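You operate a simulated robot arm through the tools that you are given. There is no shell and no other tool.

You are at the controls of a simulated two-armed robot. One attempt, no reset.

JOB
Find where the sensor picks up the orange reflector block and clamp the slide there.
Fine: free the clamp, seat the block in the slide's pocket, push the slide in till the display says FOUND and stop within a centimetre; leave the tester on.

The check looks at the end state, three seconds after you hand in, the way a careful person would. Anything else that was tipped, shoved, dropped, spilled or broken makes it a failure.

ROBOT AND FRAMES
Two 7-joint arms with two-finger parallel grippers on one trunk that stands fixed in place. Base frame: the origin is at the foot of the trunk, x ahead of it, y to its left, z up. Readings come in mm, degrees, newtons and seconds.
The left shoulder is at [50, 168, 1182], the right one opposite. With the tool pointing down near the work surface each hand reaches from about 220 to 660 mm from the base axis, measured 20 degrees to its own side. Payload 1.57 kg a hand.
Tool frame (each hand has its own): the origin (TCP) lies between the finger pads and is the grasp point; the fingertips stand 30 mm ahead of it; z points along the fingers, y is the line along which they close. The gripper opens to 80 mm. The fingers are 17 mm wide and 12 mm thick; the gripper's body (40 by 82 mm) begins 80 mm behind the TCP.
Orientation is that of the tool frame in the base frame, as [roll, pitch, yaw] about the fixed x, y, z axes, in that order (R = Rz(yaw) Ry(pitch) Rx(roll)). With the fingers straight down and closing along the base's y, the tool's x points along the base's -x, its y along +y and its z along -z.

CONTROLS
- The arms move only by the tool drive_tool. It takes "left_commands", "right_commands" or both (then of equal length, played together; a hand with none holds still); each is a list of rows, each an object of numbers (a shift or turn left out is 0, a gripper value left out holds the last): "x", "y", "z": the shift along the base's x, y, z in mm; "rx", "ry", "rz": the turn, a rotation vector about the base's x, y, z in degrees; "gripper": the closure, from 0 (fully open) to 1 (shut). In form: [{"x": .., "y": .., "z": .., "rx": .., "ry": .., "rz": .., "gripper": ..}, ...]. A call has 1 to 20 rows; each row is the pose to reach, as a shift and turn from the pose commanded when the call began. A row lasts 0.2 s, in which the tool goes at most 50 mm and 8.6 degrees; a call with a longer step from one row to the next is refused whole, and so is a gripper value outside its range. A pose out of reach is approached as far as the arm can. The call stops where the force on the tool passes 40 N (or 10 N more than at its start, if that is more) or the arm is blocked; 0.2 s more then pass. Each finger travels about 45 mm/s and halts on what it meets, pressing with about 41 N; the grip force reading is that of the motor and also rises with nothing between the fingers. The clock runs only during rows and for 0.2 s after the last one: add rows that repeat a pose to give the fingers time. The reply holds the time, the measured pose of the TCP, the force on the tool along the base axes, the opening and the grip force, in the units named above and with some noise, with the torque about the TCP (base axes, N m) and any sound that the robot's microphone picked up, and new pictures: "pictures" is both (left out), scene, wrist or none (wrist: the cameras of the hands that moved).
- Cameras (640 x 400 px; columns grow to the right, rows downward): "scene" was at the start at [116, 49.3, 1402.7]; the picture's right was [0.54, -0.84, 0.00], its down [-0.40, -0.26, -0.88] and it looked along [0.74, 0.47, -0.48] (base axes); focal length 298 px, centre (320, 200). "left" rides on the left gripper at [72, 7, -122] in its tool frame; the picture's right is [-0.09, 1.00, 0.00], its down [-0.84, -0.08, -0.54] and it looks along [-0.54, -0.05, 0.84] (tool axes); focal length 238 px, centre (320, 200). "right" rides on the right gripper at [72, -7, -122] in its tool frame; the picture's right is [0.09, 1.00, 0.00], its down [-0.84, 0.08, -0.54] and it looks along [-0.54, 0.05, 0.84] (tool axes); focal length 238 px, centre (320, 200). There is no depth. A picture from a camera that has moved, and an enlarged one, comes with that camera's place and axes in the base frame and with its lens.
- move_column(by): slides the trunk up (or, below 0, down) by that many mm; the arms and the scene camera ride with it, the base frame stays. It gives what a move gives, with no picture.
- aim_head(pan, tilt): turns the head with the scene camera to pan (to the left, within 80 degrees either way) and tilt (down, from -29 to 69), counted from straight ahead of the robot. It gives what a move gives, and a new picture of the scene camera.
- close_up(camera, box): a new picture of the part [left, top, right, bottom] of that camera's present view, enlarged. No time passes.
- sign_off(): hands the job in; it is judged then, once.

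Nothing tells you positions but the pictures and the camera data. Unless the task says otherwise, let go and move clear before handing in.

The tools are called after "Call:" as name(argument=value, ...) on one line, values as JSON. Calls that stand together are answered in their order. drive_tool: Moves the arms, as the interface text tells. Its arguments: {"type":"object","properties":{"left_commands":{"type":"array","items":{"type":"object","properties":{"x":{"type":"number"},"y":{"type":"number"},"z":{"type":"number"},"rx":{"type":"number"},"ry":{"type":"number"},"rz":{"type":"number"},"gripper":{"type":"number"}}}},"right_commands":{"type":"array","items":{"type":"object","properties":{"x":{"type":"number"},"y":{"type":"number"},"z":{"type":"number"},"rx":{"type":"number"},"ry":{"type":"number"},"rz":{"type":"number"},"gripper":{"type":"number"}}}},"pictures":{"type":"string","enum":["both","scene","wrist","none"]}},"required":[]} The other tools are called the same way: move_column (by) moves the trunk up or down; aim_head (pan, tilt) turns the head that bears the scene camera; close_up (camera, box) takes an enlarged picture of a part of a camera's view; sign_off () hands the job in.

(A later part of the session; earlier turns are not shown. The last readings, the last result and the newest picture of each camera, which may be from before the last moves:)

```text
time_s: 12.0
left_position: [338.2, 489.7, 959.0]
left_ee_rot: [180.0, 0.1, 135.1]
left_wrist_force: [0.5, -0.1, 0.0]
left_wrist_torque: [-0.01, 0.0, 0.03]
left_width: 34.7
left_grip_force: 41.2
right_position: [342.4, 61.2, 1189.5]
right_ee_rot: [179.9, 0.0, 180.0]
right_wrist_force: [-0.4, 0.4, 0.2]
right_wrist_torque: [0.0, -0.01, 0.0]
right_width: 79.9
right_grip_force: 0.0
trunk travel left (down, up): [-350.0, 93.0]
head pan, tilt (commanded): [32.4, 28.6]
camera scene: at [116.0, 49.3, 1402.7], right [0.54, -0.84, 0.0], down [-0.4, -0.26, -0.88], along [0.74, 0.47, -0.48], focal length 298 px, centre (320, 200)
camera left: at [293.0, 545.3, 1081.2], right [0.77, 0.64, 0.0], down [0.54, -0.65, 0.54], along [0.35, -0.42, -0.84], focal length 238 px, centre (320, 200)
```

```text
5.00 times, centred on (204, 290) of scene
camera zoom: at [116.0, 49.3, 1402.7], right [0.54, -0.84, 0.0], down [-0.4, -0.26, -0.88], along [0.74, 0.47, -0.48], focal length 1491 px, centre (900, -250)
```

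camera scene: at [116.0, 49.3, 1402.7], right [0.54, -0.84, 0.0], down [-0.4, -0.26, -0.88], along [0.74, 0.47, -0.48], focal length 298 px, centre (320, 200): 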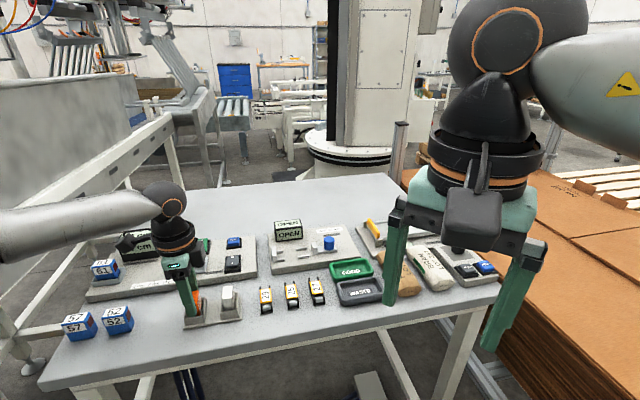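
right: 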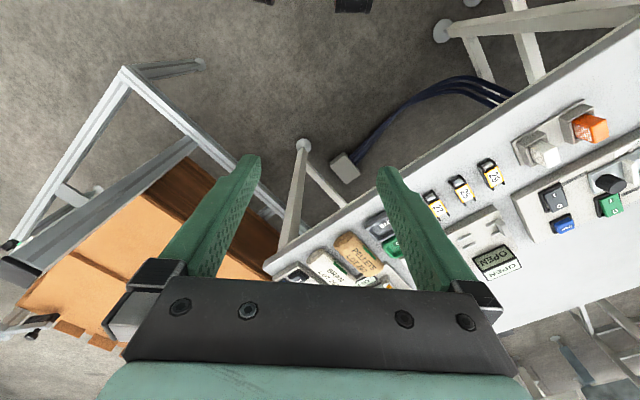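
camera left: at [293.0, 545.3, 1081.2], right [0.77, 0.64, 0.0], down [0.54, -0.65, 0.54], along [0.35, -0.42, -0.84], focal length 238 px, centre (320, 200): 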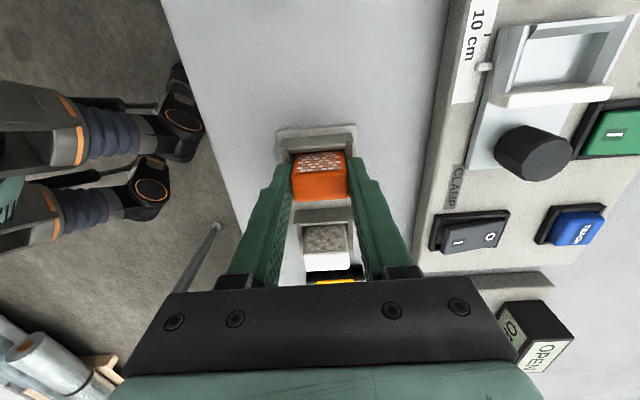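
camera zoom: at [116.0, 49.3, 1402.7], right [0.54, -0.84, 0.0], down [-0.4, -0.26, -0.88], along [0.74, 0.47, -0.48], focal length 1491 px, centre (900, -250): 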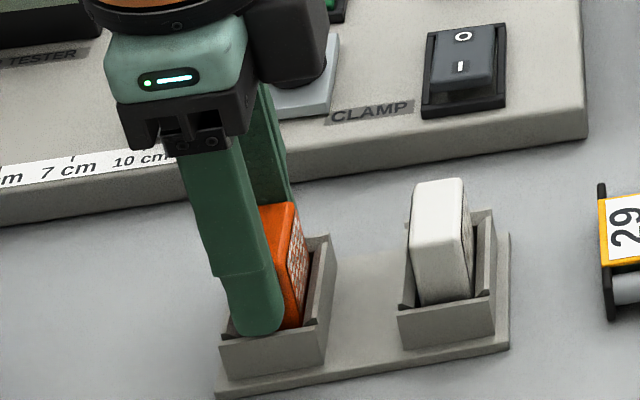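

Gripped (34.7 mm wide, 41 N). I'll lift straight up about 90 mm and look.

Call:
drive_tool(left_commands=[{"z": 8}, {"z": 20}, {"z": 40}, {"z": 65}, {"z": 90}, {"z": 90}], pictures="both")

Call:
close_up(camera="left", box=[224, 100, 416, 220])

Call:
close_up(camera="scene", box=[120, 220, 280, 320])

```text
time_s: 13.4
left_position: [340.1, 491.2, 1048.7]
left_ee_rot: [180.0, 0.1, 135.1]
left_wrist_force: [-0.3, 0.0, -0.5]
left_wrist_torque: [-0.01, 0.0, -0.02]
left_width: 34.4
left_grip_force: 40.7
right_position: [342.2, 60.1, 1189.9]
right_ee_rot: [-180.0, 0.0, 180.0]
right_wrist_force: [0.3, 0.0, -0.7]
right_wrist_torque: [0.01, 0.02, -0.02]
right_width: 79.9
right_grip_force: 0.0
trunk travel left (down, up): [-350.0, 93.0]
head pan, tilt (commanded): [32.4, 28.6]
camera scene: at [116.0, 49.3, 1402.7], right [0.54, -0.84, 0.0], down [-0.4, -0.26, -0.88], along [0.74, 0.47, -0.48], focal length 298 px, centre (320, 200)
camera left: at [293.6, 546.4, 1171.5], right [0.77, 0.64, 0.0], down [0.54, -0.64, 0.54], along [0.35, -0.42, -0.84], focal length 238 px, centre (320, 200)
```

scene: 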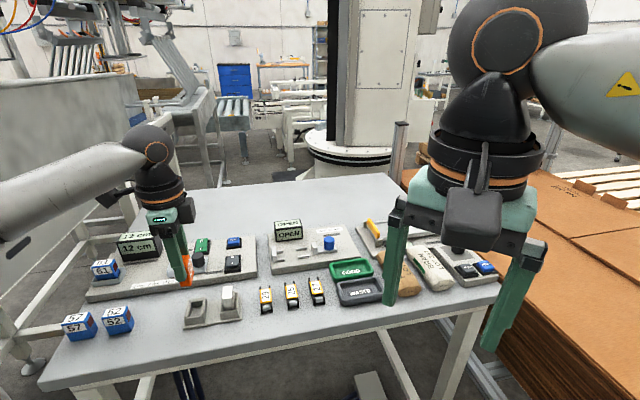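
left: 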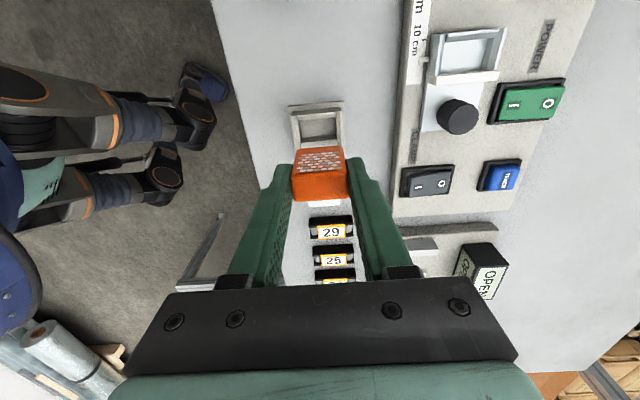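

```text
3.33 times, centred on (320, 160) of left
camera zoom: at [293.6, 546.4, 1171.5], right [0.77, 0.64, 0.0], down [0.54, -0.64, 0.54], along [0.35, -0.42, -0.84], focal length 794 px, centre (320, 333)
```

zoom: 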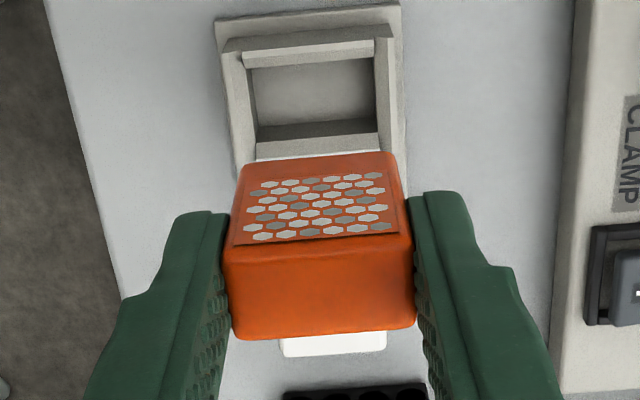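

```text
4.00 times, centred on (200, 270) of scene
camera zoom: at [116.0, 49.3, 1402.7], right [0.54, -0.84, 0.0], down [-0.4, -0.26, -0.88], along [0.74, 0.47, -0.48], focal length 1193 px, centre (800, -80)
```

zoom: 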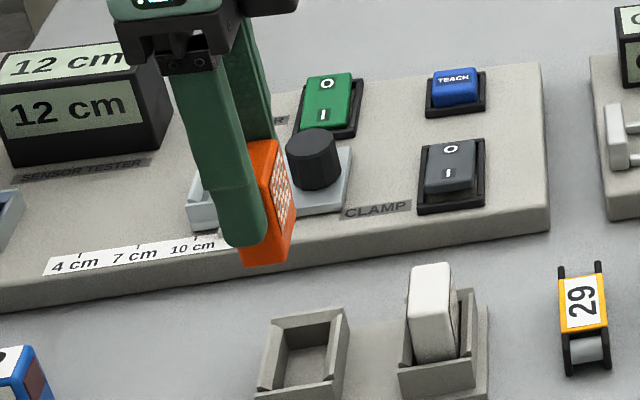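

The block is held straight. The pocket's centre I place at about (393.5, 619), floor near z≈925. I carry the block over it at the same height and check alignment with the wrist camera.

Call:
drive_tool(left_commands=[{"x": 13, "y": 32}, {"x": 26, "y": 64}, {"x": 39, "y": 97}, {"x": 52.9, "y": 129.7}, {"x": 52.9, "y": 129.7}, {"x": 52.9, "y": 129.7, "z": -15}, {"x": 52.9, "y": 129.7, "z": -15}], pictures="both")

Call:
close_up(camera="left", box=[224, 80, 416, 200])

Call:
close_up(camera="scene", box=[120, 210, 248, 290])

```text
time_s: 15.0
left_position: [392.2, 621.2, 1032.8]
left_ee_rot: [-180.0, 0.1, 135.1]
left_wrist_force: [0.0, -0.4, -0.1]
left_wrist_torque: [0.04, 0.02, 0.01]
left_width: 34.6
left_grip_force: 40.9
right_position: [341.0, 60.8, 1191.1]
right_ee_rot: [179.9, 0.0, 180.0]
right_wrist_force: [-0.8, -0.3, 0.5]
right_wrist_torque: [-0.02, 0.0, 0.0]
right_width: 80.0
right_grip_force: 0.1
trunk travel left (down, up): [-350.0, 93.0]
head pan, tilt (commanded): [32.4, 28.6]
camera scene: at [115.9, 49.2, 1402.7], right [0.54, -0.84, 0.0], down [-0.4, -0.26, -0.88], along [0.74, 0.47, -0.48], focal length 298 px, centre (320, 200)
camera left: at [345.9, 676.2, 1155.1], right [0.77, 0.64, 0.0], down [0.54, -0.65, 0.54], along [0.35, -0.42, -0.84], focal length 238 px, centre (320, 200)
```

scene: 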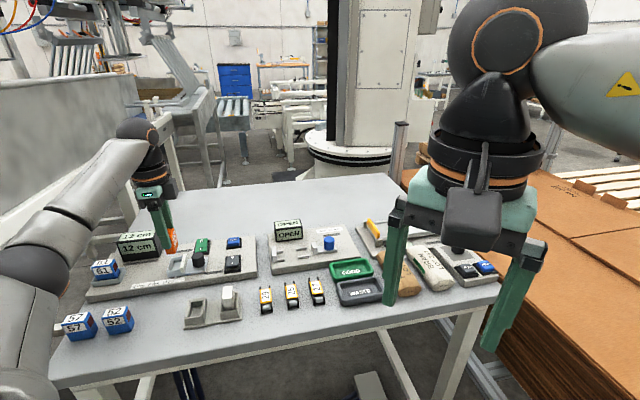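
left: 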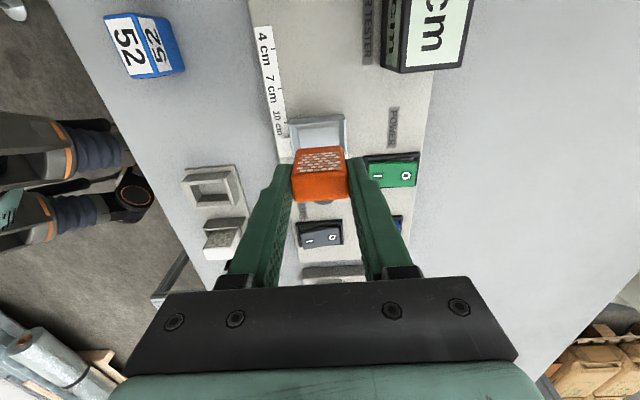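

```text
3.33 times, centred on (320, 140) of left
camera zoom: at [345.9, 676.2, 1155.1], right [0.77, 0.64, 0.0], down [0.54, -0.65, 0.54], along [0.35, -0.42, -0.84], focal length 794 px, centre (320, 400)
```

zoom: 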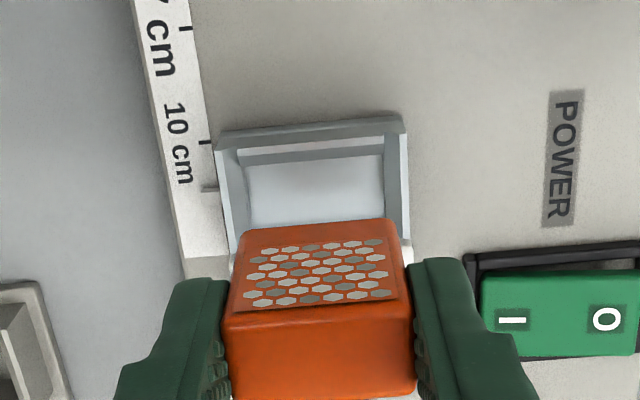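

```text
5.00 times, centred on (184, 250) of scene
camera zoom: at [115.9, 49.2, 1402.7], right [0.54, -0.84, 0.0], down [-0.4, -0.26, -0.88], along [0.74, 0.47, -0.48], focal length 1491 px, centre (1000, -50)
```

zoom: 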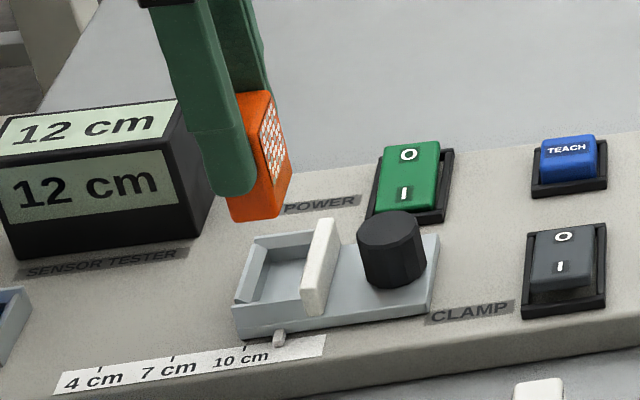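

Alignment looks good within about a millimetre on both axes. I lower until the block's bottom is just above the pocket rim and recheck.

Call:
drive_tool(left_commands=[{"x": 0.3, "y": -0.3, "z": -15}, {"x": 0.3, "y": -0.3, "z": -27}, {"x": 0.3, "y": -0.3, "z": -35}, {"x": 0.3, "y": -0.3, "z": -35}], pictures="both")

Call:
close_up(camera="left", box=[260, 100, 388, 180])

Call:
close_up(camera="scene", box=[144, 220, 224, 270])

```text
time_s: 16.0
left_position: [392.8, 618.9, 998.4]
left_ee_rot: [-180.0, 0.1, 135.1]
left_wrist_force: [0.0, 0.9, -0.3]
left_wrist_torque: [0.01, 0.0, 0.03]
left_width: 34.5
left_grip_force: 40.8
right_position: [341.2, 61.5, 1190.9]
right_ee_rot: [179.9, 0.0, -179.9]
right_wrist_force: [-0.5, 0.6, 0.6]
right_wrist_torque: [-0.03, 0.01, -0.01]
right_width: 80.1
right_grip_force: 0.0
trunk travel left (down, up): [-350.0, 93.0]
head pan, tilt (commanded): [32.4, 28.6]
camera scene: at [116.0, 49.3, 1402.7], right [0.54, -0.84, 0.0], down [-0.4, -0.26, -0.88], along [0.74, 0.47, -0.48], focal length 298 px, centre (320, 200)
camera left: at [346.3, 675.5, 1120.0], right [0.77, 0.64, 0.0], down [0.54, -0.65, 0.54], along [0.35, -0.42, -0.84], focal length 238 px, centre (320, 200)
```

scene: 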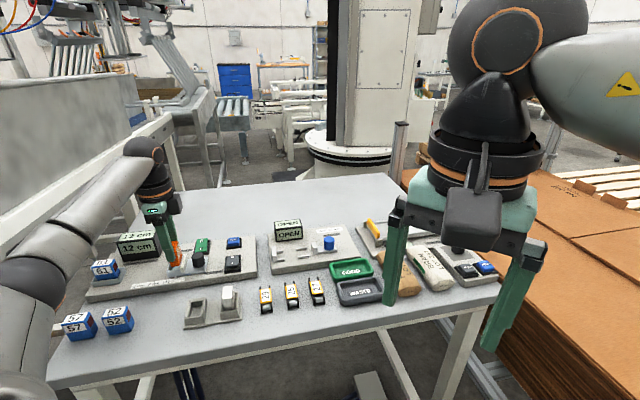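
left: 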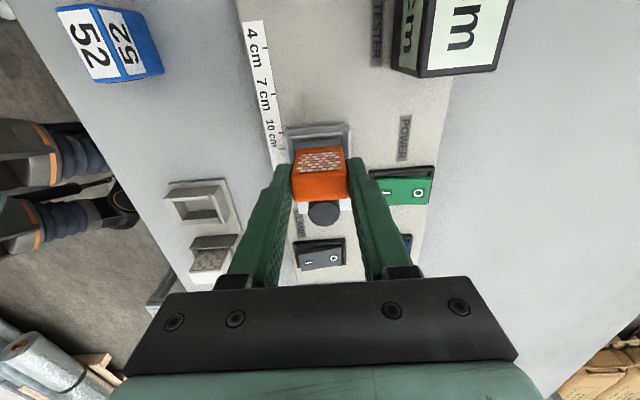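

```text
5.00 times, centred on (324, 140) of left
camera zoom: at [346.3, 675.5, 1120.0], right [0.77, 0.64, 0.0], down [0.54, -0.65, 0.54], along [0.35, -0.42, -0.84], focal length 1192 px, centre (300, 500)
```

zoom: 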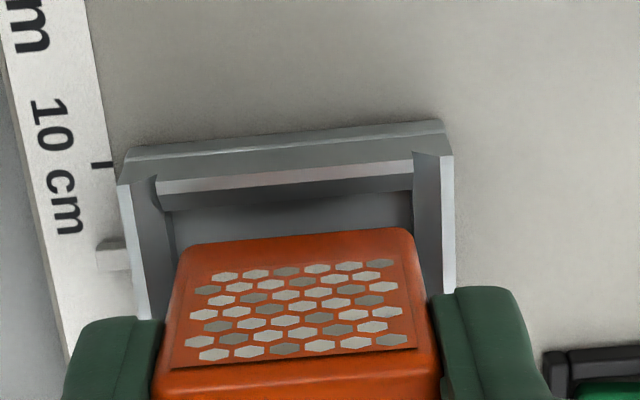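

```text
8.00 times, centred on (184, 245) of scene
camera zoom: at [116.0, 49.3, 1402.7], right [0.54, -0.84, 0.0], down [-0.4, -0.26, -0.88], along [0.74, 0.47, -0.48], focal length 2385 px, centre (1408, -160)
```

zoom: 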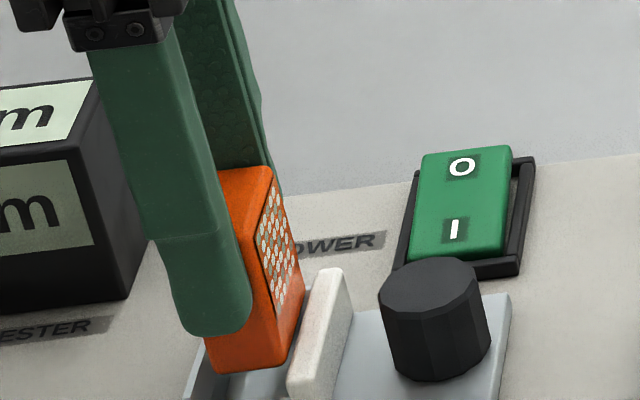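

Clearances look like 1–2 mm front and back and ~2.5 mm at the sides. I lower slowly into the pocket, watching the force.

Call:
drive_tool(left_commands=[{"x": -0.2, "y": -0.2, "z": -3}, {"x": -0.2, "y": -0.2, "z": -6}, {"x": -0.2, "y": -0.2, "z": -9}, {"x": -0.2, "y": -0.2, "z": -12}, {"x": -0.2, "y": -0.2, "z": -12}], pictures="both")

Call:
close_up(camera="left", box=[260, 100, 388, 180])

Call:
close_up(camera="scene", box=[144, 220, 224, 270])

```text
time_s: 17.2
left_position: [391.1, 619.0, 986.1]
left_ee_rot: [180.0, 0.0, 135.1]
left_wrist_force: [0.4, 0.3, -0.8]
left_wrist_torque: [-0.01, 0.02, 0.02]
left_width: 34.9
left_grip_force: 41.2
right_position: [342.1, 60.8, 1190.2]
right_ee_rot: [180.0, 0.0, 180.0]
right_wrist_force: [0.4, -0.4, -0.5]
right_wrist_torque: [0.04, 0.0, -0.02]
right_width: 80.2
right_grip_force: 0.0
trunk travel left (down, up): [-350.0, 93.0]
head pan, tilt (commanded): [32.4, 28.6]
camera scene: at [116.0, 49.3, 1402.7], right [0.54, -0.84, 0.0], down [-0.4, -0.26, -0.88], along [0.74, 0.47, -0.48], focal length 298 px, centre (320, 200)
camera left: at [345.5, 675.0, 1108.7], right [0.77, 0.64, 0.0], down [0.54, -0.65, 0.54], along [0.35, -0.42, -0.84], focal length 238 px, centre (320, 200)
```

scene: 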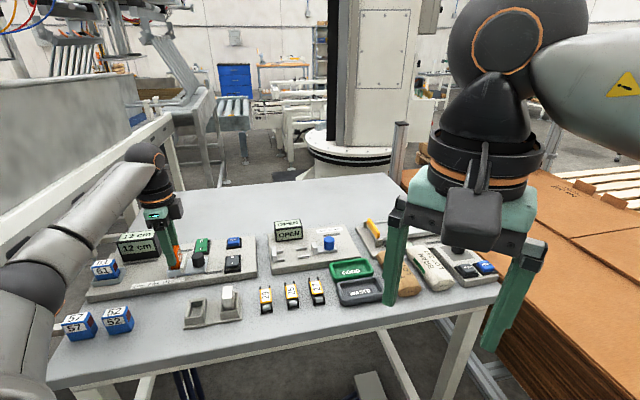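
left: 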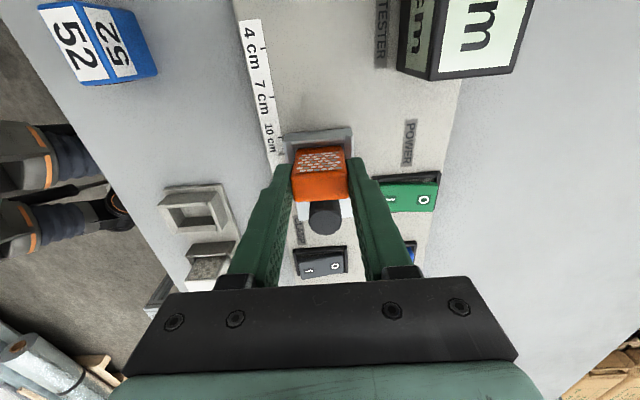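

```text
5.00 times, centred on (324, 140) of left
camera zoom: at [345.5, 675.0, 1108.7], right [0.77, 0.64, 0.0], down [0.54, -0.65, 0.54], along [0.35, -0.42, -0.84], focal length 1192 px, centre (300, 500)
```

zoom: 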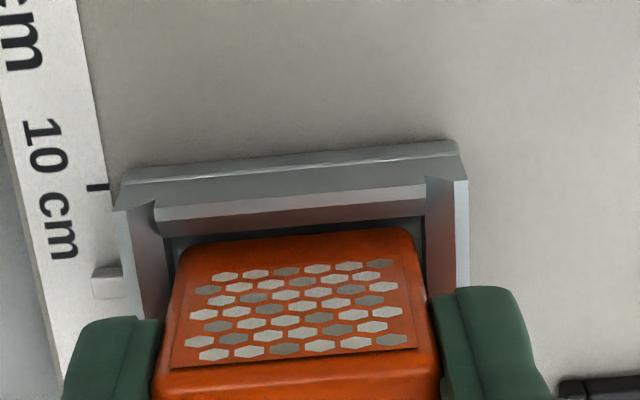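

```text
8.00 times, centred on (184, 245) of scene
camera zoom: at [116.0, 49.3, 1402.7], right [0.54, -0.84, 0.0], down [-0.4, -0.26, -0.88], along [0.74, 0.47, -0.48], focal length 2385 px, centre (1408, -160)
```

zoom: 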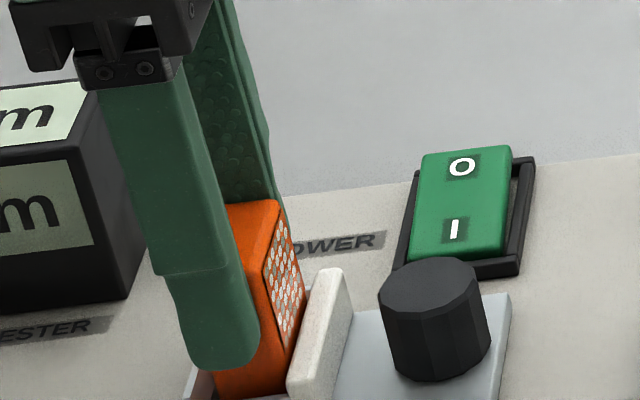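

No contact yet and the block is entering the pocket cleanly. I continue down in small steps.

Call:
drive_tool(left_commands=[{"z": -2}, {"z": -4}, {"z": -6}, {"z": -7}, {"z": -8}, {"z": -8}], pictures="both")

Call:
close_up(camera="left", box=[260, 100, 388, 180])

Call:
close_up(camera="scene", box=[144, 220, 224, 270])

```text
time_s: 18.6
left_position: [391.7, 618.5, 981.5]
left_ee_rot: [179.6, 0.2, 135.3]
left_wrist_force: [1.1, 2.1, 22.5]
left_wrist_torque: [0.0, 0.03, 0.01]
left_width: 34.5
left_grip_force: 41.2
right_position: [340.8, 59.2, 1190.9]
right_ee_rot: [179.8, 0.1, -180.0]
right_wrist_force: [-0.9, 0.1, 0.4]
right_wrist_torque: [-0.02, -0.02, 0.0]
right_width: 80.0
right_grip_force: 0.1
trunk travel left (down, up): [-350.0, 93.0]
head pan, tilt (commanded): [32.4, 28.6]
camera scene: at [114.6, 47.0, 1403.2], right [0.54, -0.84, 0.0], down [-0.4, -0.25, -0.88], along [0.74, 0.47, -0.48], focal length 298 px, centre (320, 200)
camera left: at [344.5, 674.0, 1104.7], right [0.77, 0.64, 0.01], down [0.53, -0.65, 0.54], along [0.35, -0.41, -0.84], focal length 238 px, centre (320, 200)
```

scene: 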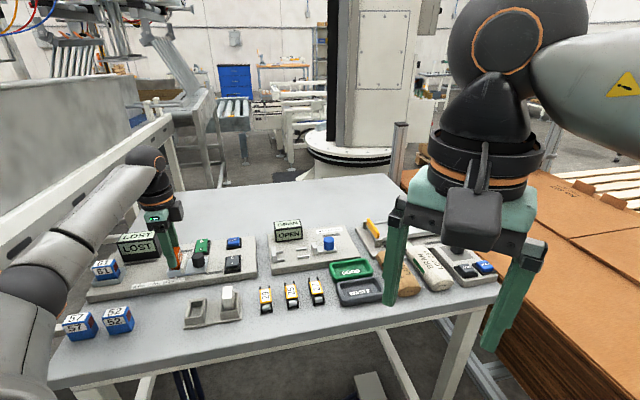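
left: 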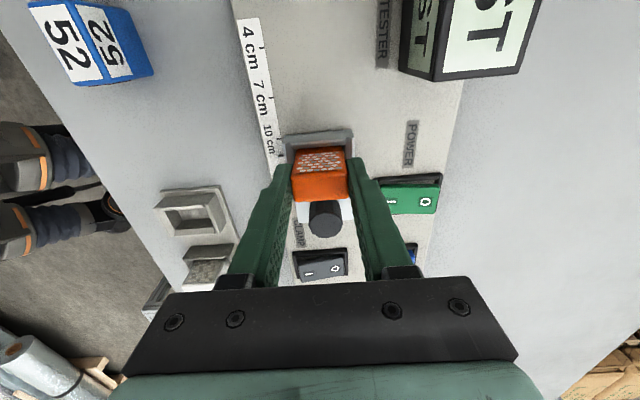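

```text
5.00 times, centred on (324, 140) of left
camera zoom: at [344.5, 674.0, 1104.7], right [0.77, 0.64, 0.01], down [0.53, -0.65, 0.54], along [0.35, -0.41, -0.84], focal length 1192 px, centre (300, 500)
```

zoom: 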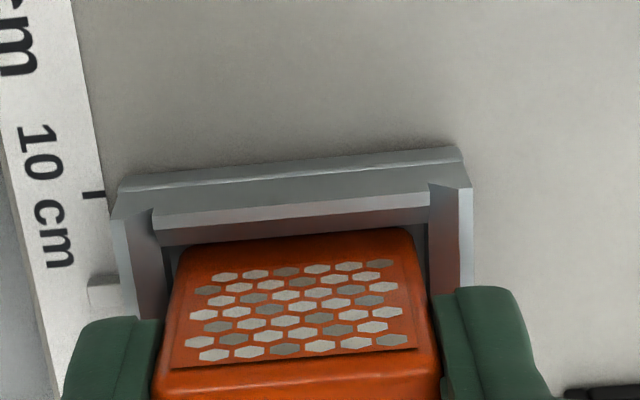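

```text
8.00 times, centred on (184, 245) of scene
camera zoom: at [114.6, 47.0, 1403.2], right [0.54, -0.84, 0.0], down [-0.4, -0.25, -0.88], along [0.74, 0.47, -0.48], focal length 2385 px, centre (1408, -160)
```

zoom: 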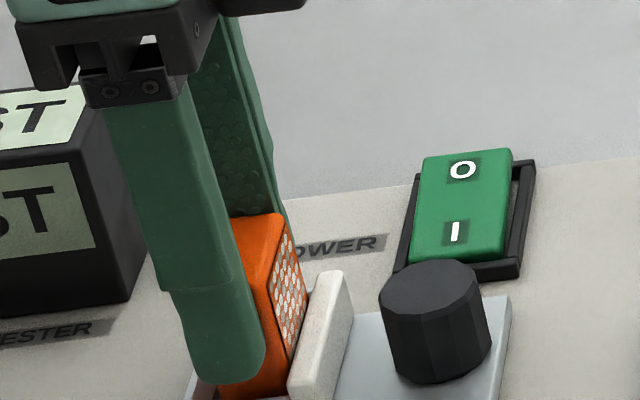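

The block is seated (contact force up, and the display now reads LOST, i.e. block present but out of range). I'll relieve the downward push, open the fingers, and lift away.

Call:
drive_tool(left_commands=[{"z": 2}, {"z": 2.5}, {"z": 2.5, "gripper": 0.5}, {"z": 2.5, "gripper": 0.4}, {"z": 2.5, "gripper": 0.25}, {"z": 2.5, "gripper": 0.25}], pictures="both")

Call:
close_up(camera="left", box=[260, 100, 388, 180])

Call:
close_up(camera="scene", box=[80, 210, 240, 310])

```text
time_s: 20.0
left_position: [391.2, 619.6, 981.4]
left_ee_rot: [180.0, 0.1, 135.2]
left_wrist_force: [0.4, -0.7, -0.9]
left_wrist_torque: [-0.05, 0.01, 0.0]
left_width: 60.1
left_grip_force: 0.1
right_position: [341.5, 61.1, 1188.7]
right_ee_rot: [180.0, 0.0, -180.0]
right_wrist_force: [0.2, -0.8, 0.0]
right_wrist_torque: [0.0, 0.01, 0.01]
right_width: 79.7
right_grip_force: 0.0
trunk travel left (down, up): [-350.0, 93.0]
head pan, tilt (commanded): [32.4, 28.6]
camera scene: at [116.0, 49.4, 1402.7], right [0.54, -0.84, 0.0], down [-0.4, -0.26, -0.88], along [0.74, 0.47, -0.48], focal length 298 px, centre (320, 200)
camera left: at [345.6, 675.3, 1103.6], right [0.77, 0.64, 0.0], down [0.54, -0.65, 0.54], along [0.35, -0.42, -0.84], focal length 238 px, centre (320, 200)
```

scene: 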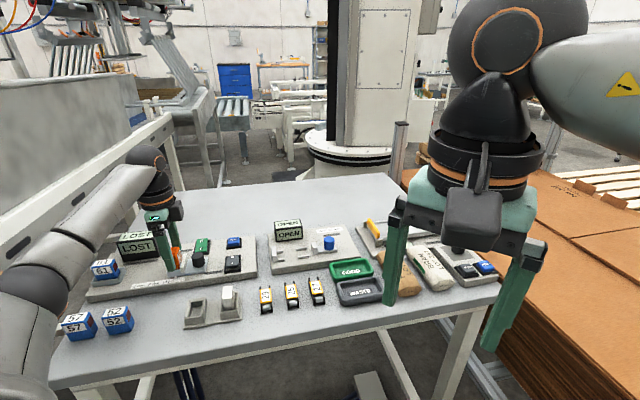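
left: 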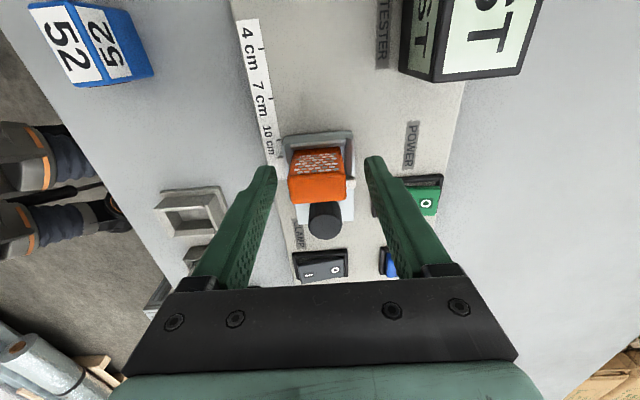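

```text
5.00 times, centred on (324, 140) of left
camera zoom: at [345.6, 675.3, 1103.6], right [0.77, 0.64, 0.0], down [0.54, -0.65, 0.54], along [0.35, -0.42, -0.84], focal length 1192 px, centre (300, 500)
```

zoom: 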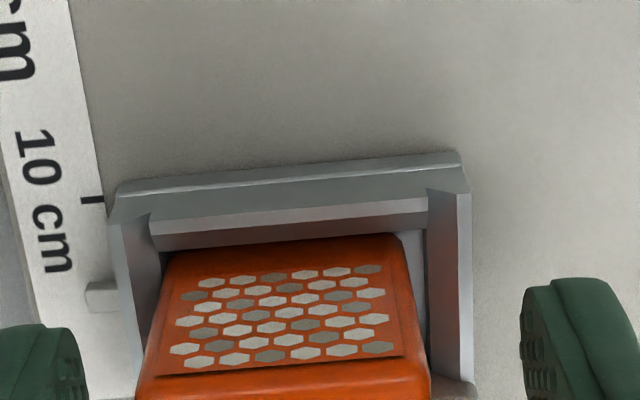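

```text
4.00 times, centred on (160, 260) of scene
camera zoom: at [116.0, 49.4, 1402.7], right [0.54, -0.84, 0.0], down [-0.4, -0.26, -0.88], along [0.74, 0.47, -0.48], focal length 1193 px, centre (960, -40)
```

zoom: 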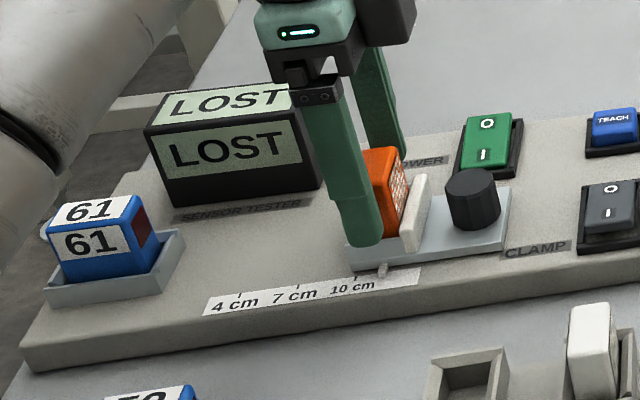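

The block stays seated in the pocket. I lift clear, then move back over the slide's knob (about (427, 586), top z≈955) with the fingers narrowed to 40 mm so they clear the power switch.

Call:
drive_tool(left_commands=[{"z": 10}, {"z": 30}, {"z": 50}, {"x": 12, "y": -11, "z": 50, "gripper": 0.4}, {"x": 24, "y": -22, "z": 50, "gripper": 0.5}, {"x": 34.5, "y": -33, "z": 45, "gripper": 0.5}, {"x": 34.5, "y": -33, "z": 35, "gripper": 0.5}, {"x": 34.5, "y": -33, "z": 35, "gripper": 0.5}], pictures="both")

Call:
close_up(camera="left", box=[240, 60, 432, 180])

Call:
close_up(camera="scene", box=[80, 210, 240, 310])

```text
time_s: 21.8
left_position: [427.4, 586.2, 1016.7]
left_ee_rot: [180.0, 0.0, 135.1]
left_wrist_force: [0.8, 0.3, -1.1]
left_wrist_torque: [0.03, -0.01, -0.02]
left_width: 40.1
left_grip_force: 0.1
right_position: [341.7, 62.2, 1189.0]
right_ee_rot: [180.0, 0.1, -179.8]
right_wrist_force: [-0.1, -0.6, -0.1]
right_wrist_torque: [-0.01, 0.0, 0.02]
right_width: 79.9
right_grip_force: 0.1
trunk travel left (down, up): [-350.0, 93.0]
head pan, tilt (commanded): [32.4, 28.6]
camera scene: at [116.0, 49.2, 1402.7], right [0.54, -0.84, 0.0], down [-0.4, -0.26, -0.88], along [0.74, 0.47, -0.48], focal length 298 px, centre (320, 200)
camera left: at [380.9, 641.9, 1138.3], right [0.77, 0.64, 0.0], down [0.54, -0.65, 0.54], along [0.35, -0.42, -0.84], focal length 238 px, centre (320, 200)
```

scene: 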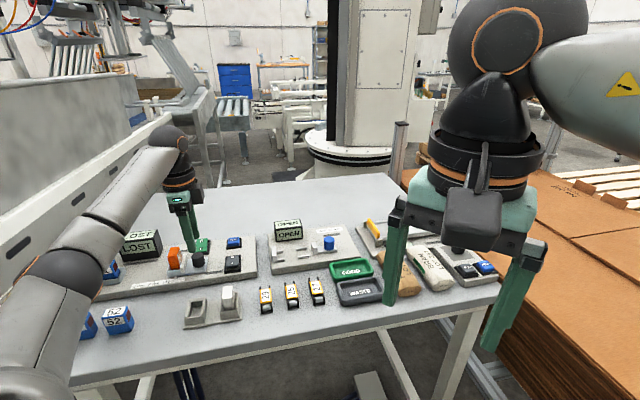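
left: 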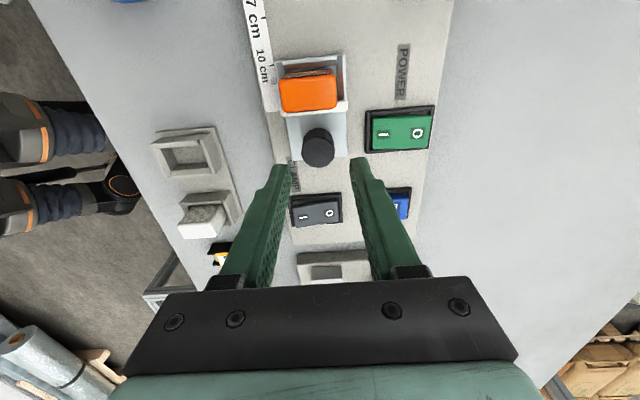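

```text
3.33 times, centred on (336, 120) of left
camera zoom: at [380.9, 641.9, 1138.3], right [0.77, 0.64, 0.0], down [0.54, -0.65, 0.54], along [0.35, -0.42, -0.84], focal length 794 px, centre (267, 467)
```

zoom: 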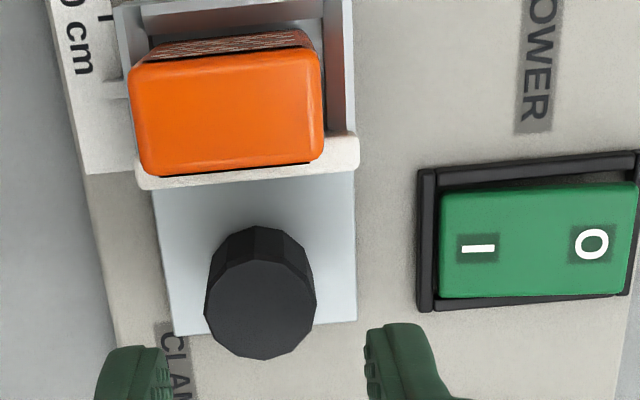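

```text
4.00 times, centred on (160, 260) of scene
camera zoom: at [116.0, 49.2, 1402.7], right [0.54, -0.84, 0.0], down [-0.4, -0.26, -0.88], along [0.74, 0.47, -0.48], focal length 1193 px, centre (960, -40)
```

zoom: 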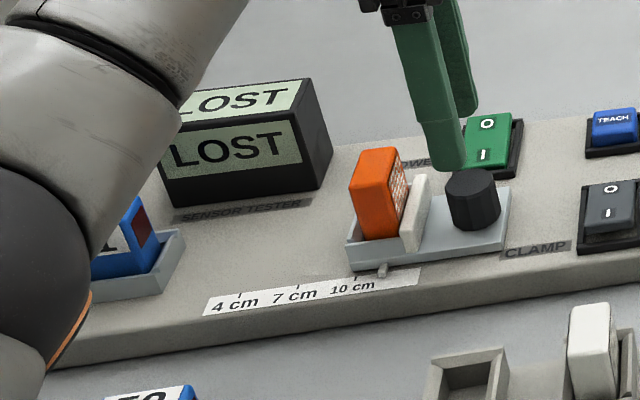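

Call:
drive_tool(left_commands=[{"x": -1.3, "y": 0.7, "z": -20}, {"x": -1.3, "y": 0.7, "z": -35}, {"x": -1.3, "y": 0.7, "z": -45}, {"x": -1.3, "y": 0.7, "z": -52}, {"x": -1.3, "y": 0.7, "z": -52}], pictures="both")

Call:
close_up(camera="left", box=[240, 80, 432, 200])

Call:
close_up(camera="scene", box=[160, 220, 240, 270])

```text
time_s: 23.0
left_position: [425.9, 588.5, 962.1]
left_ee_rot: [180.0, 0.1, 135.1]
left_wrist_force: [0.5, 0.5, 0.0]
left_wrist_torque: [-0.01, 0.03, 0.02]
left_width: 40.0
left_grip_force: 0.2
right_position: [342.2, 60.0, 1189.6]
right_ee_rot: [179.9, 0.0, -180.0]
right_wrist_force: [0.1, -0.2, -0.5]
right_wrist_torque: [-0.01, 0.0, -0.02]
right_width: 79.8
right_grip_force: 0.0
trunk travel left (down, up): [-350.0, 93.0]
head pan, tilt (commanded): [32.4, 28.6]
camera scene: at [116.0, 49.3, 1402.7], right [0.54, -0.84, 0.0], down [-0.4, -0.26, -0.88], along [0.74, 0.47, -0.48], focal length 298 px, centre (320, 200)
camera left: at [379.5, 643.6, 1085.6], right [0.77, 0.64, 0.0], down [0.54, -0.64, 0.54], along [0.35, -0.42, -0.84], focal length 238 px, centre (320, 200)
```

scene: 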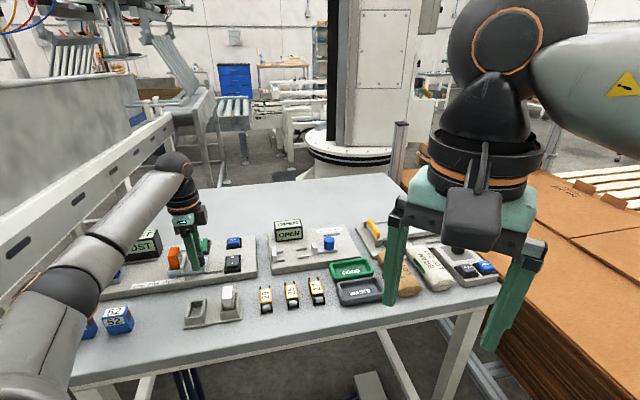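
left: 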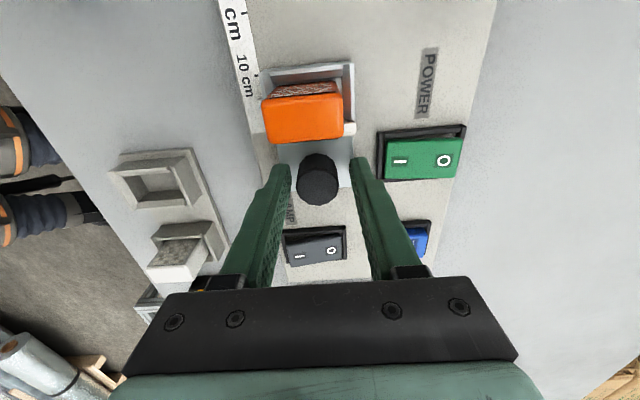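

```text
3.33 times, centred on (336, 140) of left
camera zoom: at [379.5, 643.6, 1085.6], right [0.77, 0.64, 0.0], down [0.54, -0.64, 0.54], along [0.35, -0.42, -0.84], focal length 794 px, centre (267, 400)
```

zoom: 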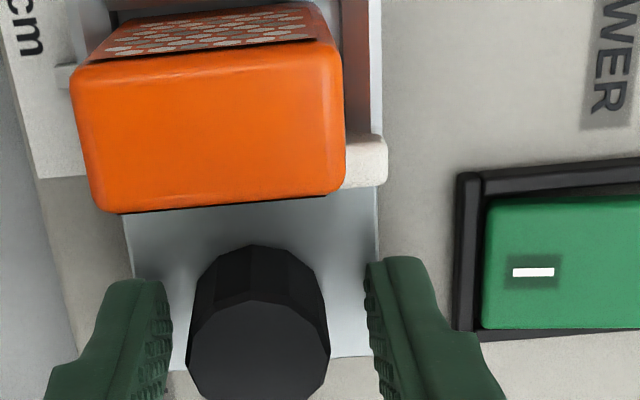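

```text
8.00 times, centred on (200, 245) of scene
camera zoom: at [116.0, 49.3, 1402.7], right [0.54, -0.84, 0.0], down [-0.4, -0.26, -0.88], along [0.74, 0.47, -0.48], focal length 2385 px, centre (1280, -160)
```

zoom: 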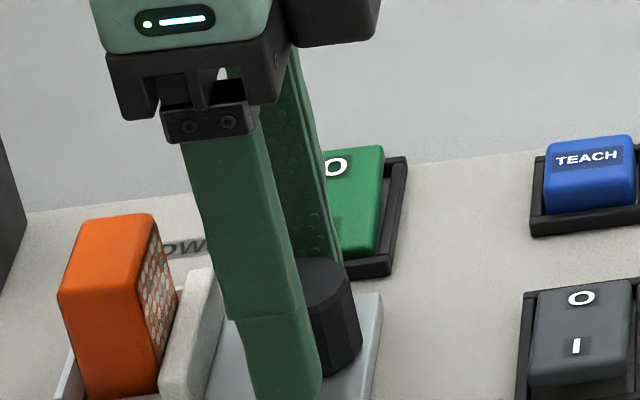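

The knob is well between the fingers. I close on it.

Call:
drive_tool(left_commands=[{"x": -0.4, "y": -0.4, "gripper": 0.55}, {"x": -0.4, "y": -0.4, "gripper": 0.62}, {"x": -0.4, "y": -0.4, "gripper": 0.75}, {"x": -0.4, "y": -0.4, "gripper": 1.0}, {"x": -0.4, "y": -0.4, "gripper": 1.0}], pictures="both")

Call:
close_up(camera="left", box=[240, 80, 432, 200])

```text
time_s: 24.2
left_position: [425.2, 585.0, 963.1]
left_ee_rot: [-179.9, 0.0, 135.1]
left_wrist_force: [-6.6, -6.8, -2.9]
left_wrist_torque: [0.12, -0.15, -0.03]
left_width: 27.0
left_grip_force: 37.9
right_position: [340.5, 61.0, 1190.1]
right_ee_rot: [179.9, 0.0, -180.0]
right_wrist_force: [-0.1, -0.4, 0.1]
right_wrist_torque: [0.01, 0.01, -0.01]
right_width: 79.7
right_grip_force: 0.1
trunk travel left (down, up): [-350.0, 93.0]
head pan, tilt (commanded): [32.4, 28.6]
camera scene: at [115.5, 48.9, 1402.7], right [0.54, -0.84, 0.0], down [-0.4, -0.26, -0.88], along [0.74, 0.47, -0.48], focal length 298 px, centre (320, 200)
camera left: at [378.7, 642.1, 1085.7], right [0.77, 0.64, 0.0], down [0.54, -0.65, 0.54], along [0.35, -0.42, -0.84], focal length 238 px, centre (320, 200)
```

scene: 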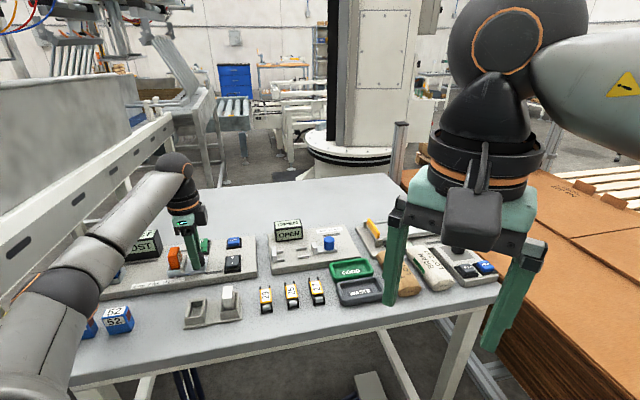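
left: 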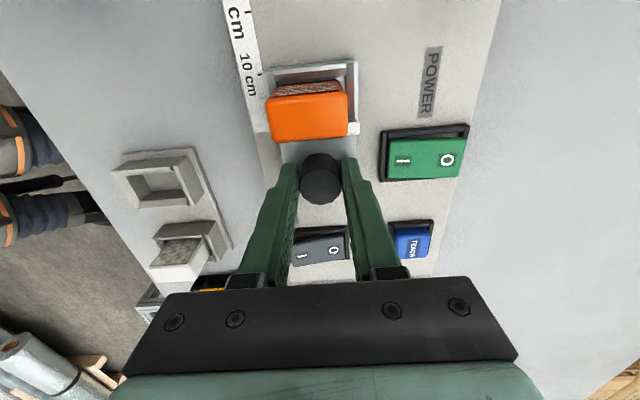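

```text
3.33 times, centred on (336, 140) of left
camera zoom: at [378.7, 642.1, 1085.7], right [0.77, 0.64, 0.0], down [0.54, -0.65, 0.54], along [0.35, -0.42, -0.84], focal length 794 px, centre (267, 400)
```

zoom: 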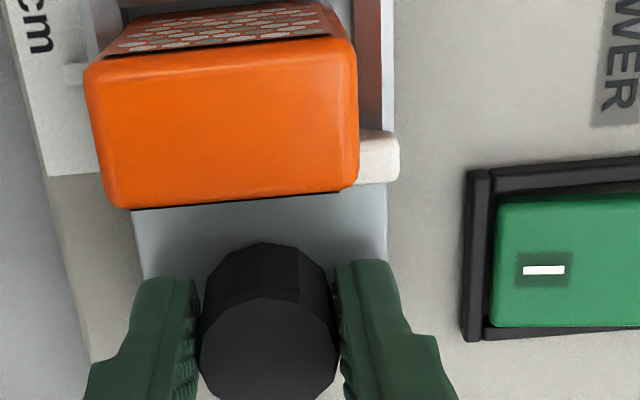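

The knob is gripped. I shift 1 mm to relieve a small side load, then push the slide toward the sensor in small steps, reading the display after each.

Call:
drive_tool(left_commands=[{"x": -0.7, "y": -0.7, "gripper": 1.0}, {"x": -2.1, "y": 0.7, "gripper": 1.0}, {"x": -3.5, "y": 2.1, "gripper": 1.0}, {"x": -4.9, "y": 3.5, "gripper": 1.0}, {"x": -4.9, "y": 3.5, "gripper": 1.0}], pictures="both")

Call:
close_up(camera="left", box=[240, 40, 432, 160])

Call:
close_up(camera="scene", box=[80, 210, 240, 310])

```text
time_s: 25.4
left_position: [420.4, 590.0, 963.1]
left_ee_rot: [-179.9, 0.1, 135.0]
left_wrist_force: [2.9, 2.4, -3.8]
left_wrist_torque: [-0.19, 0.36, 0.02]
left_width: 26.9
left_grip_force: 37.7
right_position: [342.4, 61.6, 1188.8]
right_ee_rot: [179.9, 0.0, 180.0]
right_wrist_force: [0.0, -0.1, -0.2]
right_wrist_torque: [0.03, 0.0, 0.01]
right_width: 80.0
right_grip_force: 0.1
trunk travel left (down, up): [-350.0, 93.0]
head pan, tilt (commanded): [32.4, 28.6]
camera scene: at [116.6, 50.0, 1402.6], right [0.54, -0.84, 0.0], down [-0.4, -0.26, -0.88], along [0.74, 0.47, -0.48], focal length 298 px, centre (320, 200)
camera left: at [374.8, 645.6, 1085.6], right [0.77, 0.64, 0.0], down [0.54, -0.64, 0.54], along [0.35, -0.42, -0.84], focal length 238 px, centre (320, 200)
```

scene: 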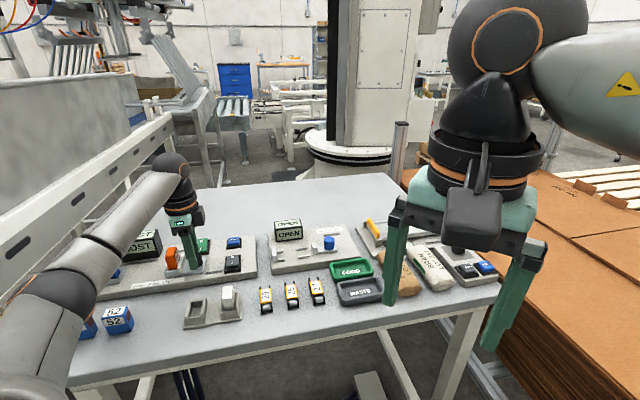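
left: 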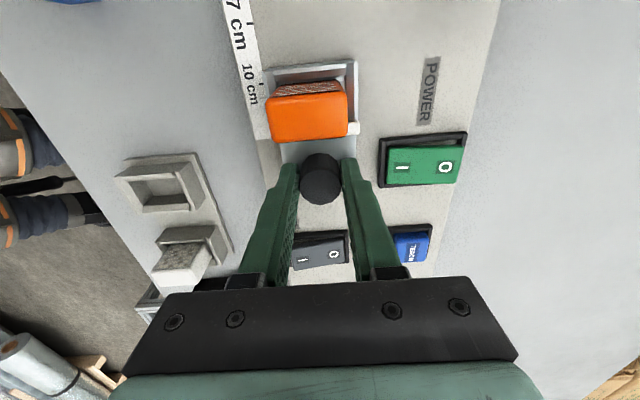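

```text
3.33 times, centred on (336, 100) of left
camera zoom: at [374.8, 645.6, 1085.6], right [0.77, 0.64, 0.0], down [0.54, -0.64, 0.54], along [0.35, -0.42, -0.84], focal length 794 px, centre (267, 533)
```

zoom: 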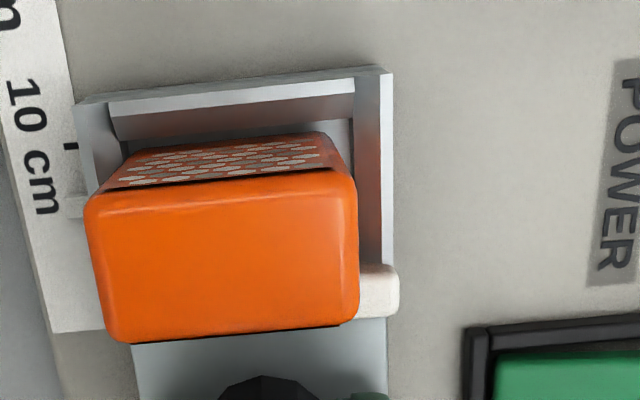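

```text
4.00 times, centred on (160, 260) of scene
camera zoom: at [116.6, 50.0, 1402.6], right [0.54, -0.84, 0.0], down [-0.4, -0.26, -0.88], along [0.74, 0.47, -0.48], focal length 1193 px, centre (960, -40)
```

zoom: 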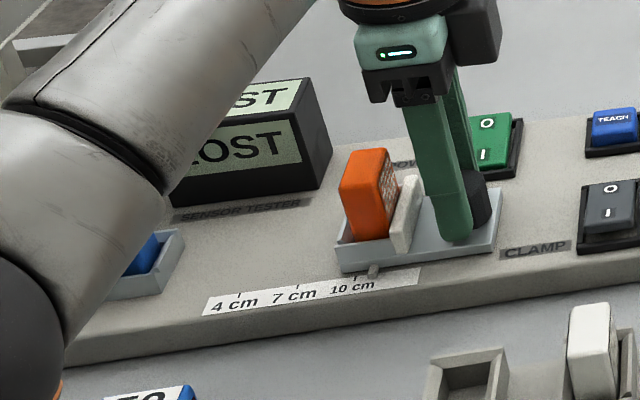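

The slide moves freely and the block rides well; display still LOST. I continue in 6 mm steps.

Call:
drive_tool(left_commands=[{"x": -1.4, "y": 1.4}, {"x": -2.8, "y": 2.8}, {"x": -4.2, "y": 4.2}, {"x": -4.2, "y": 4.2}], pictures="none")

Call:
close_up(camera="scene", box=[80, 210, 240, 310])

```text
time_s: 26.4
left_position: [415.5, 595.6, 963.5]
left_ee_rot: [180.0, 0.1, 135.1]
left_wrist_force: [4.1, 3.8, 3.2]
left_wrist_torque: [-0.34, 0.16, -0.04]
left_width: 27.0
left_grip_force: 37.8
right_position: [343.0, 60.6, 1190.4]
right_ee_rot: [180.0, 0.0, 180.0]
right_wrist_force: [-0.2, 0.3, -0.5]
right_wrist_torque: [-0.02, 0.0, 0.01]
right_width: 80.0
right_grip_force: 0.1
trunk travel left (down, up): [-350.0, 93.0]
head pan, tilt (commanded): [32.4, 28.6]
```

```text
4.00 times, centred on (160, 260) of scene
camera zoom: at [116.3, 49.5, 1402.7], right [0.54, -0.84, 0.0], down [-0.4, -0.26, -0.88], along [0.74, 0.47, -0.48], focal length 1193 px, centre (960, -40)
```

zoom: 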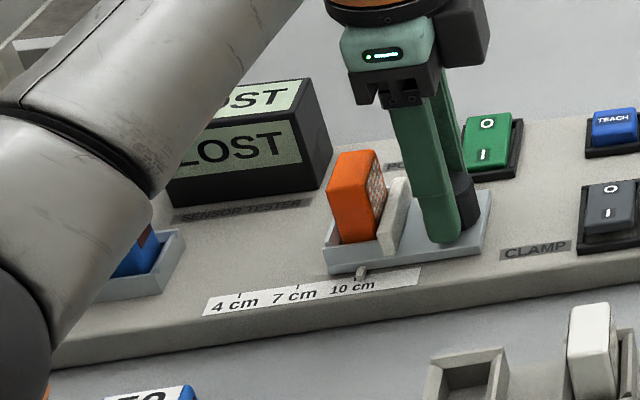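

Still LOST at about 10.7 cm. Next 6 mm.

Call:
drive_tool(left_commands=[{"x": -1.4, "y": 1.4}, {"x": -2.8, "y": 2.8}, {"x": -4.2, "y": 4.2}, {"x": -4.2, "y": 4.2}], pictures="none")

Call:
close_up(camera="scene", box=[80, 210, 240, 310])

```text
time_s: 27.4
left_position: [410.6, 599.2, 961.9]
left_ee_rot: [179.9, 0.0, 135.1]
left_wrist_force: [7.9, 7.8, 4.7]
left_wrist_torque: [-0.25, -0.02, -0.09]
left_width: 27.1
left_grip_force: 37.8
right_position: [343.5, 61.3, 1189.3]
right_ee_rot: [180.0, 0.0, -180.0]
right_wrist_force: [0.3, -0.2, -0.7]
right_wrist_torque: [-0.03, 0.01, 0.0]
right_width: 79.9
right_grip_force: 0.0
trunk travel left (down, up): [-350.0, 93.0]
head pan, tilt (commanded): [32.4, 28.6]
```

```text
4.00 times, centred on (160, 260) of scene
camera zoom: at [116.7, 49.8, 1402.6], right [0.54, -0.84, 0.0], down [-0.4, -0.26, -0.88], along [0.74, 0.47, -0.48], focal length 1193 px, centre (960, -40)
```

zoom: 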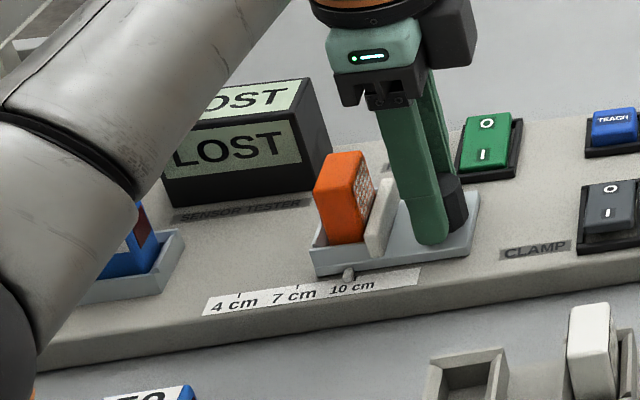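

Still LOST at about 10.3 cm; a side load is building, so I bias the path about 1 mm outward and carry on.

Call:
drive_tool(left_commands=[{"x": -0.4, "y": 2.0}, {"x": -1.8, "y": 3.4}, {"x": -3.2, "y": 5.0}, {"x": -3.2, "y": 5.0}], pictures="none")

Call:
close_up(camera="scene", box=[80, 210, 240, 310])

```text
time_s: 28.4
left_position: [407.5, 603.4, 963.1]
left_ee_rot: [-179.9, 0.1, 135.0]
left_wrist_force: [0.1, -0.5, -0.6]
left_wrist_torque: [0.06, -0.53, -0.1]
left_width: 26.8
left_grip_force: 37.8
right_position: [342.1, 60.7, 1189.1]
right_ee_rot: [179.9, 0.0, -180.0]
right_wrist_force: [0.3, 0.7, -0.6]
right_wrist_torque: [0.01, 0.02, 0.01]
right_width: 79.9
right_grip_force: 0.0
trunk travel left (down, up): [-350.0, 93.0]
head pan, tilt (commanded): [32.4, 28.6]
```

```text
4.00 times, centred on (160, 260) of scene
camera zoom: at [116.0, 49.3, 1402.7], right [0.54, -0.84, 0.0], down [-0.4, -0.26, -0.88], along [0.74, 0.47, -0.48], focal length 1193 px, centre (960, -40)
```

zoom: 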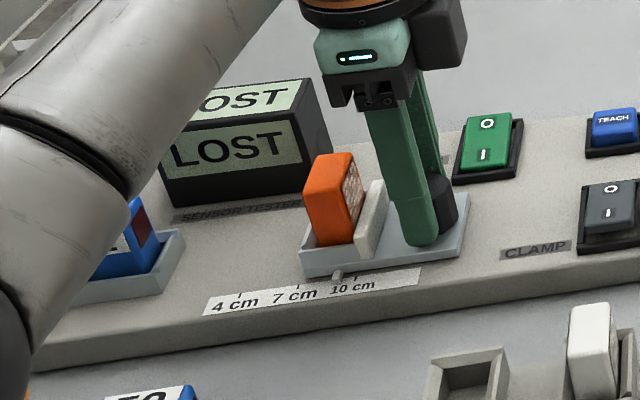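

Still LOST near 9.5 cm. Next step.

Call:
drive_tool(left_commands=[{"x": -1.4, "y": 1.5}, {"x": -2.7, "y": 3.0}, {"x": -4.0, "y": 4.5}, {"x": -4.0, "y": 4.5}], pictures="none")

Call:
close_up(camera="scene", box=[80, 210, 240, 310])

```text
time_s: 29.4
left_position: [403.0, 607.6, 963.1]
left_ee_rot: [-179.8, 0.0, 135.1]
left_wrist_force: [-6.8, -6.6, -6.1]
left_wrist_torque: [0.14, -0.32, -0.02]
left_width: 27.3
left_grip_force: 37.6
right_position: [341.5, 60.4, 1189.5]
right_ee_rot: [179.9, 0.0, -179.9]
right_wrist_force: [-0.3, 0.7, 0.4]
right_wrist_torque: [0.0, 0.0, -0.01]
right_width: 79.5
right_grip_force: 0.1
trunk travel left (down, up): [-350.0, 93.0]
head pan, tilt (commanded): [32.4, 28.6]
```

```text
4.00 times, centred on (160, 260) of scene
camera zoom: at [115.7, 49.1, 1402.7], right [0.54, -0.84, 0.0], down [-0.4, -0.26, -0.88], along [0.74, 0.47, -0.48], focal length 1193 px, centre (960, -40)
```

zoom: 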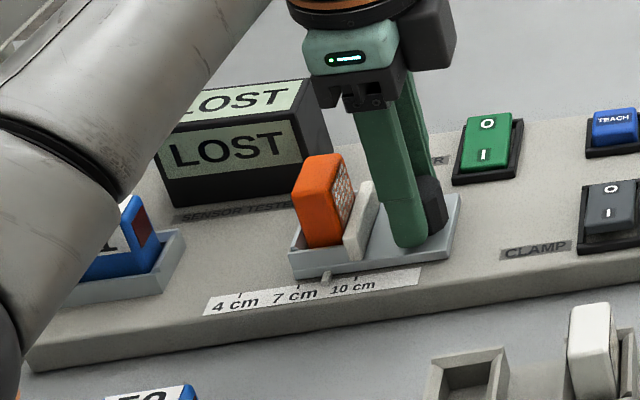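

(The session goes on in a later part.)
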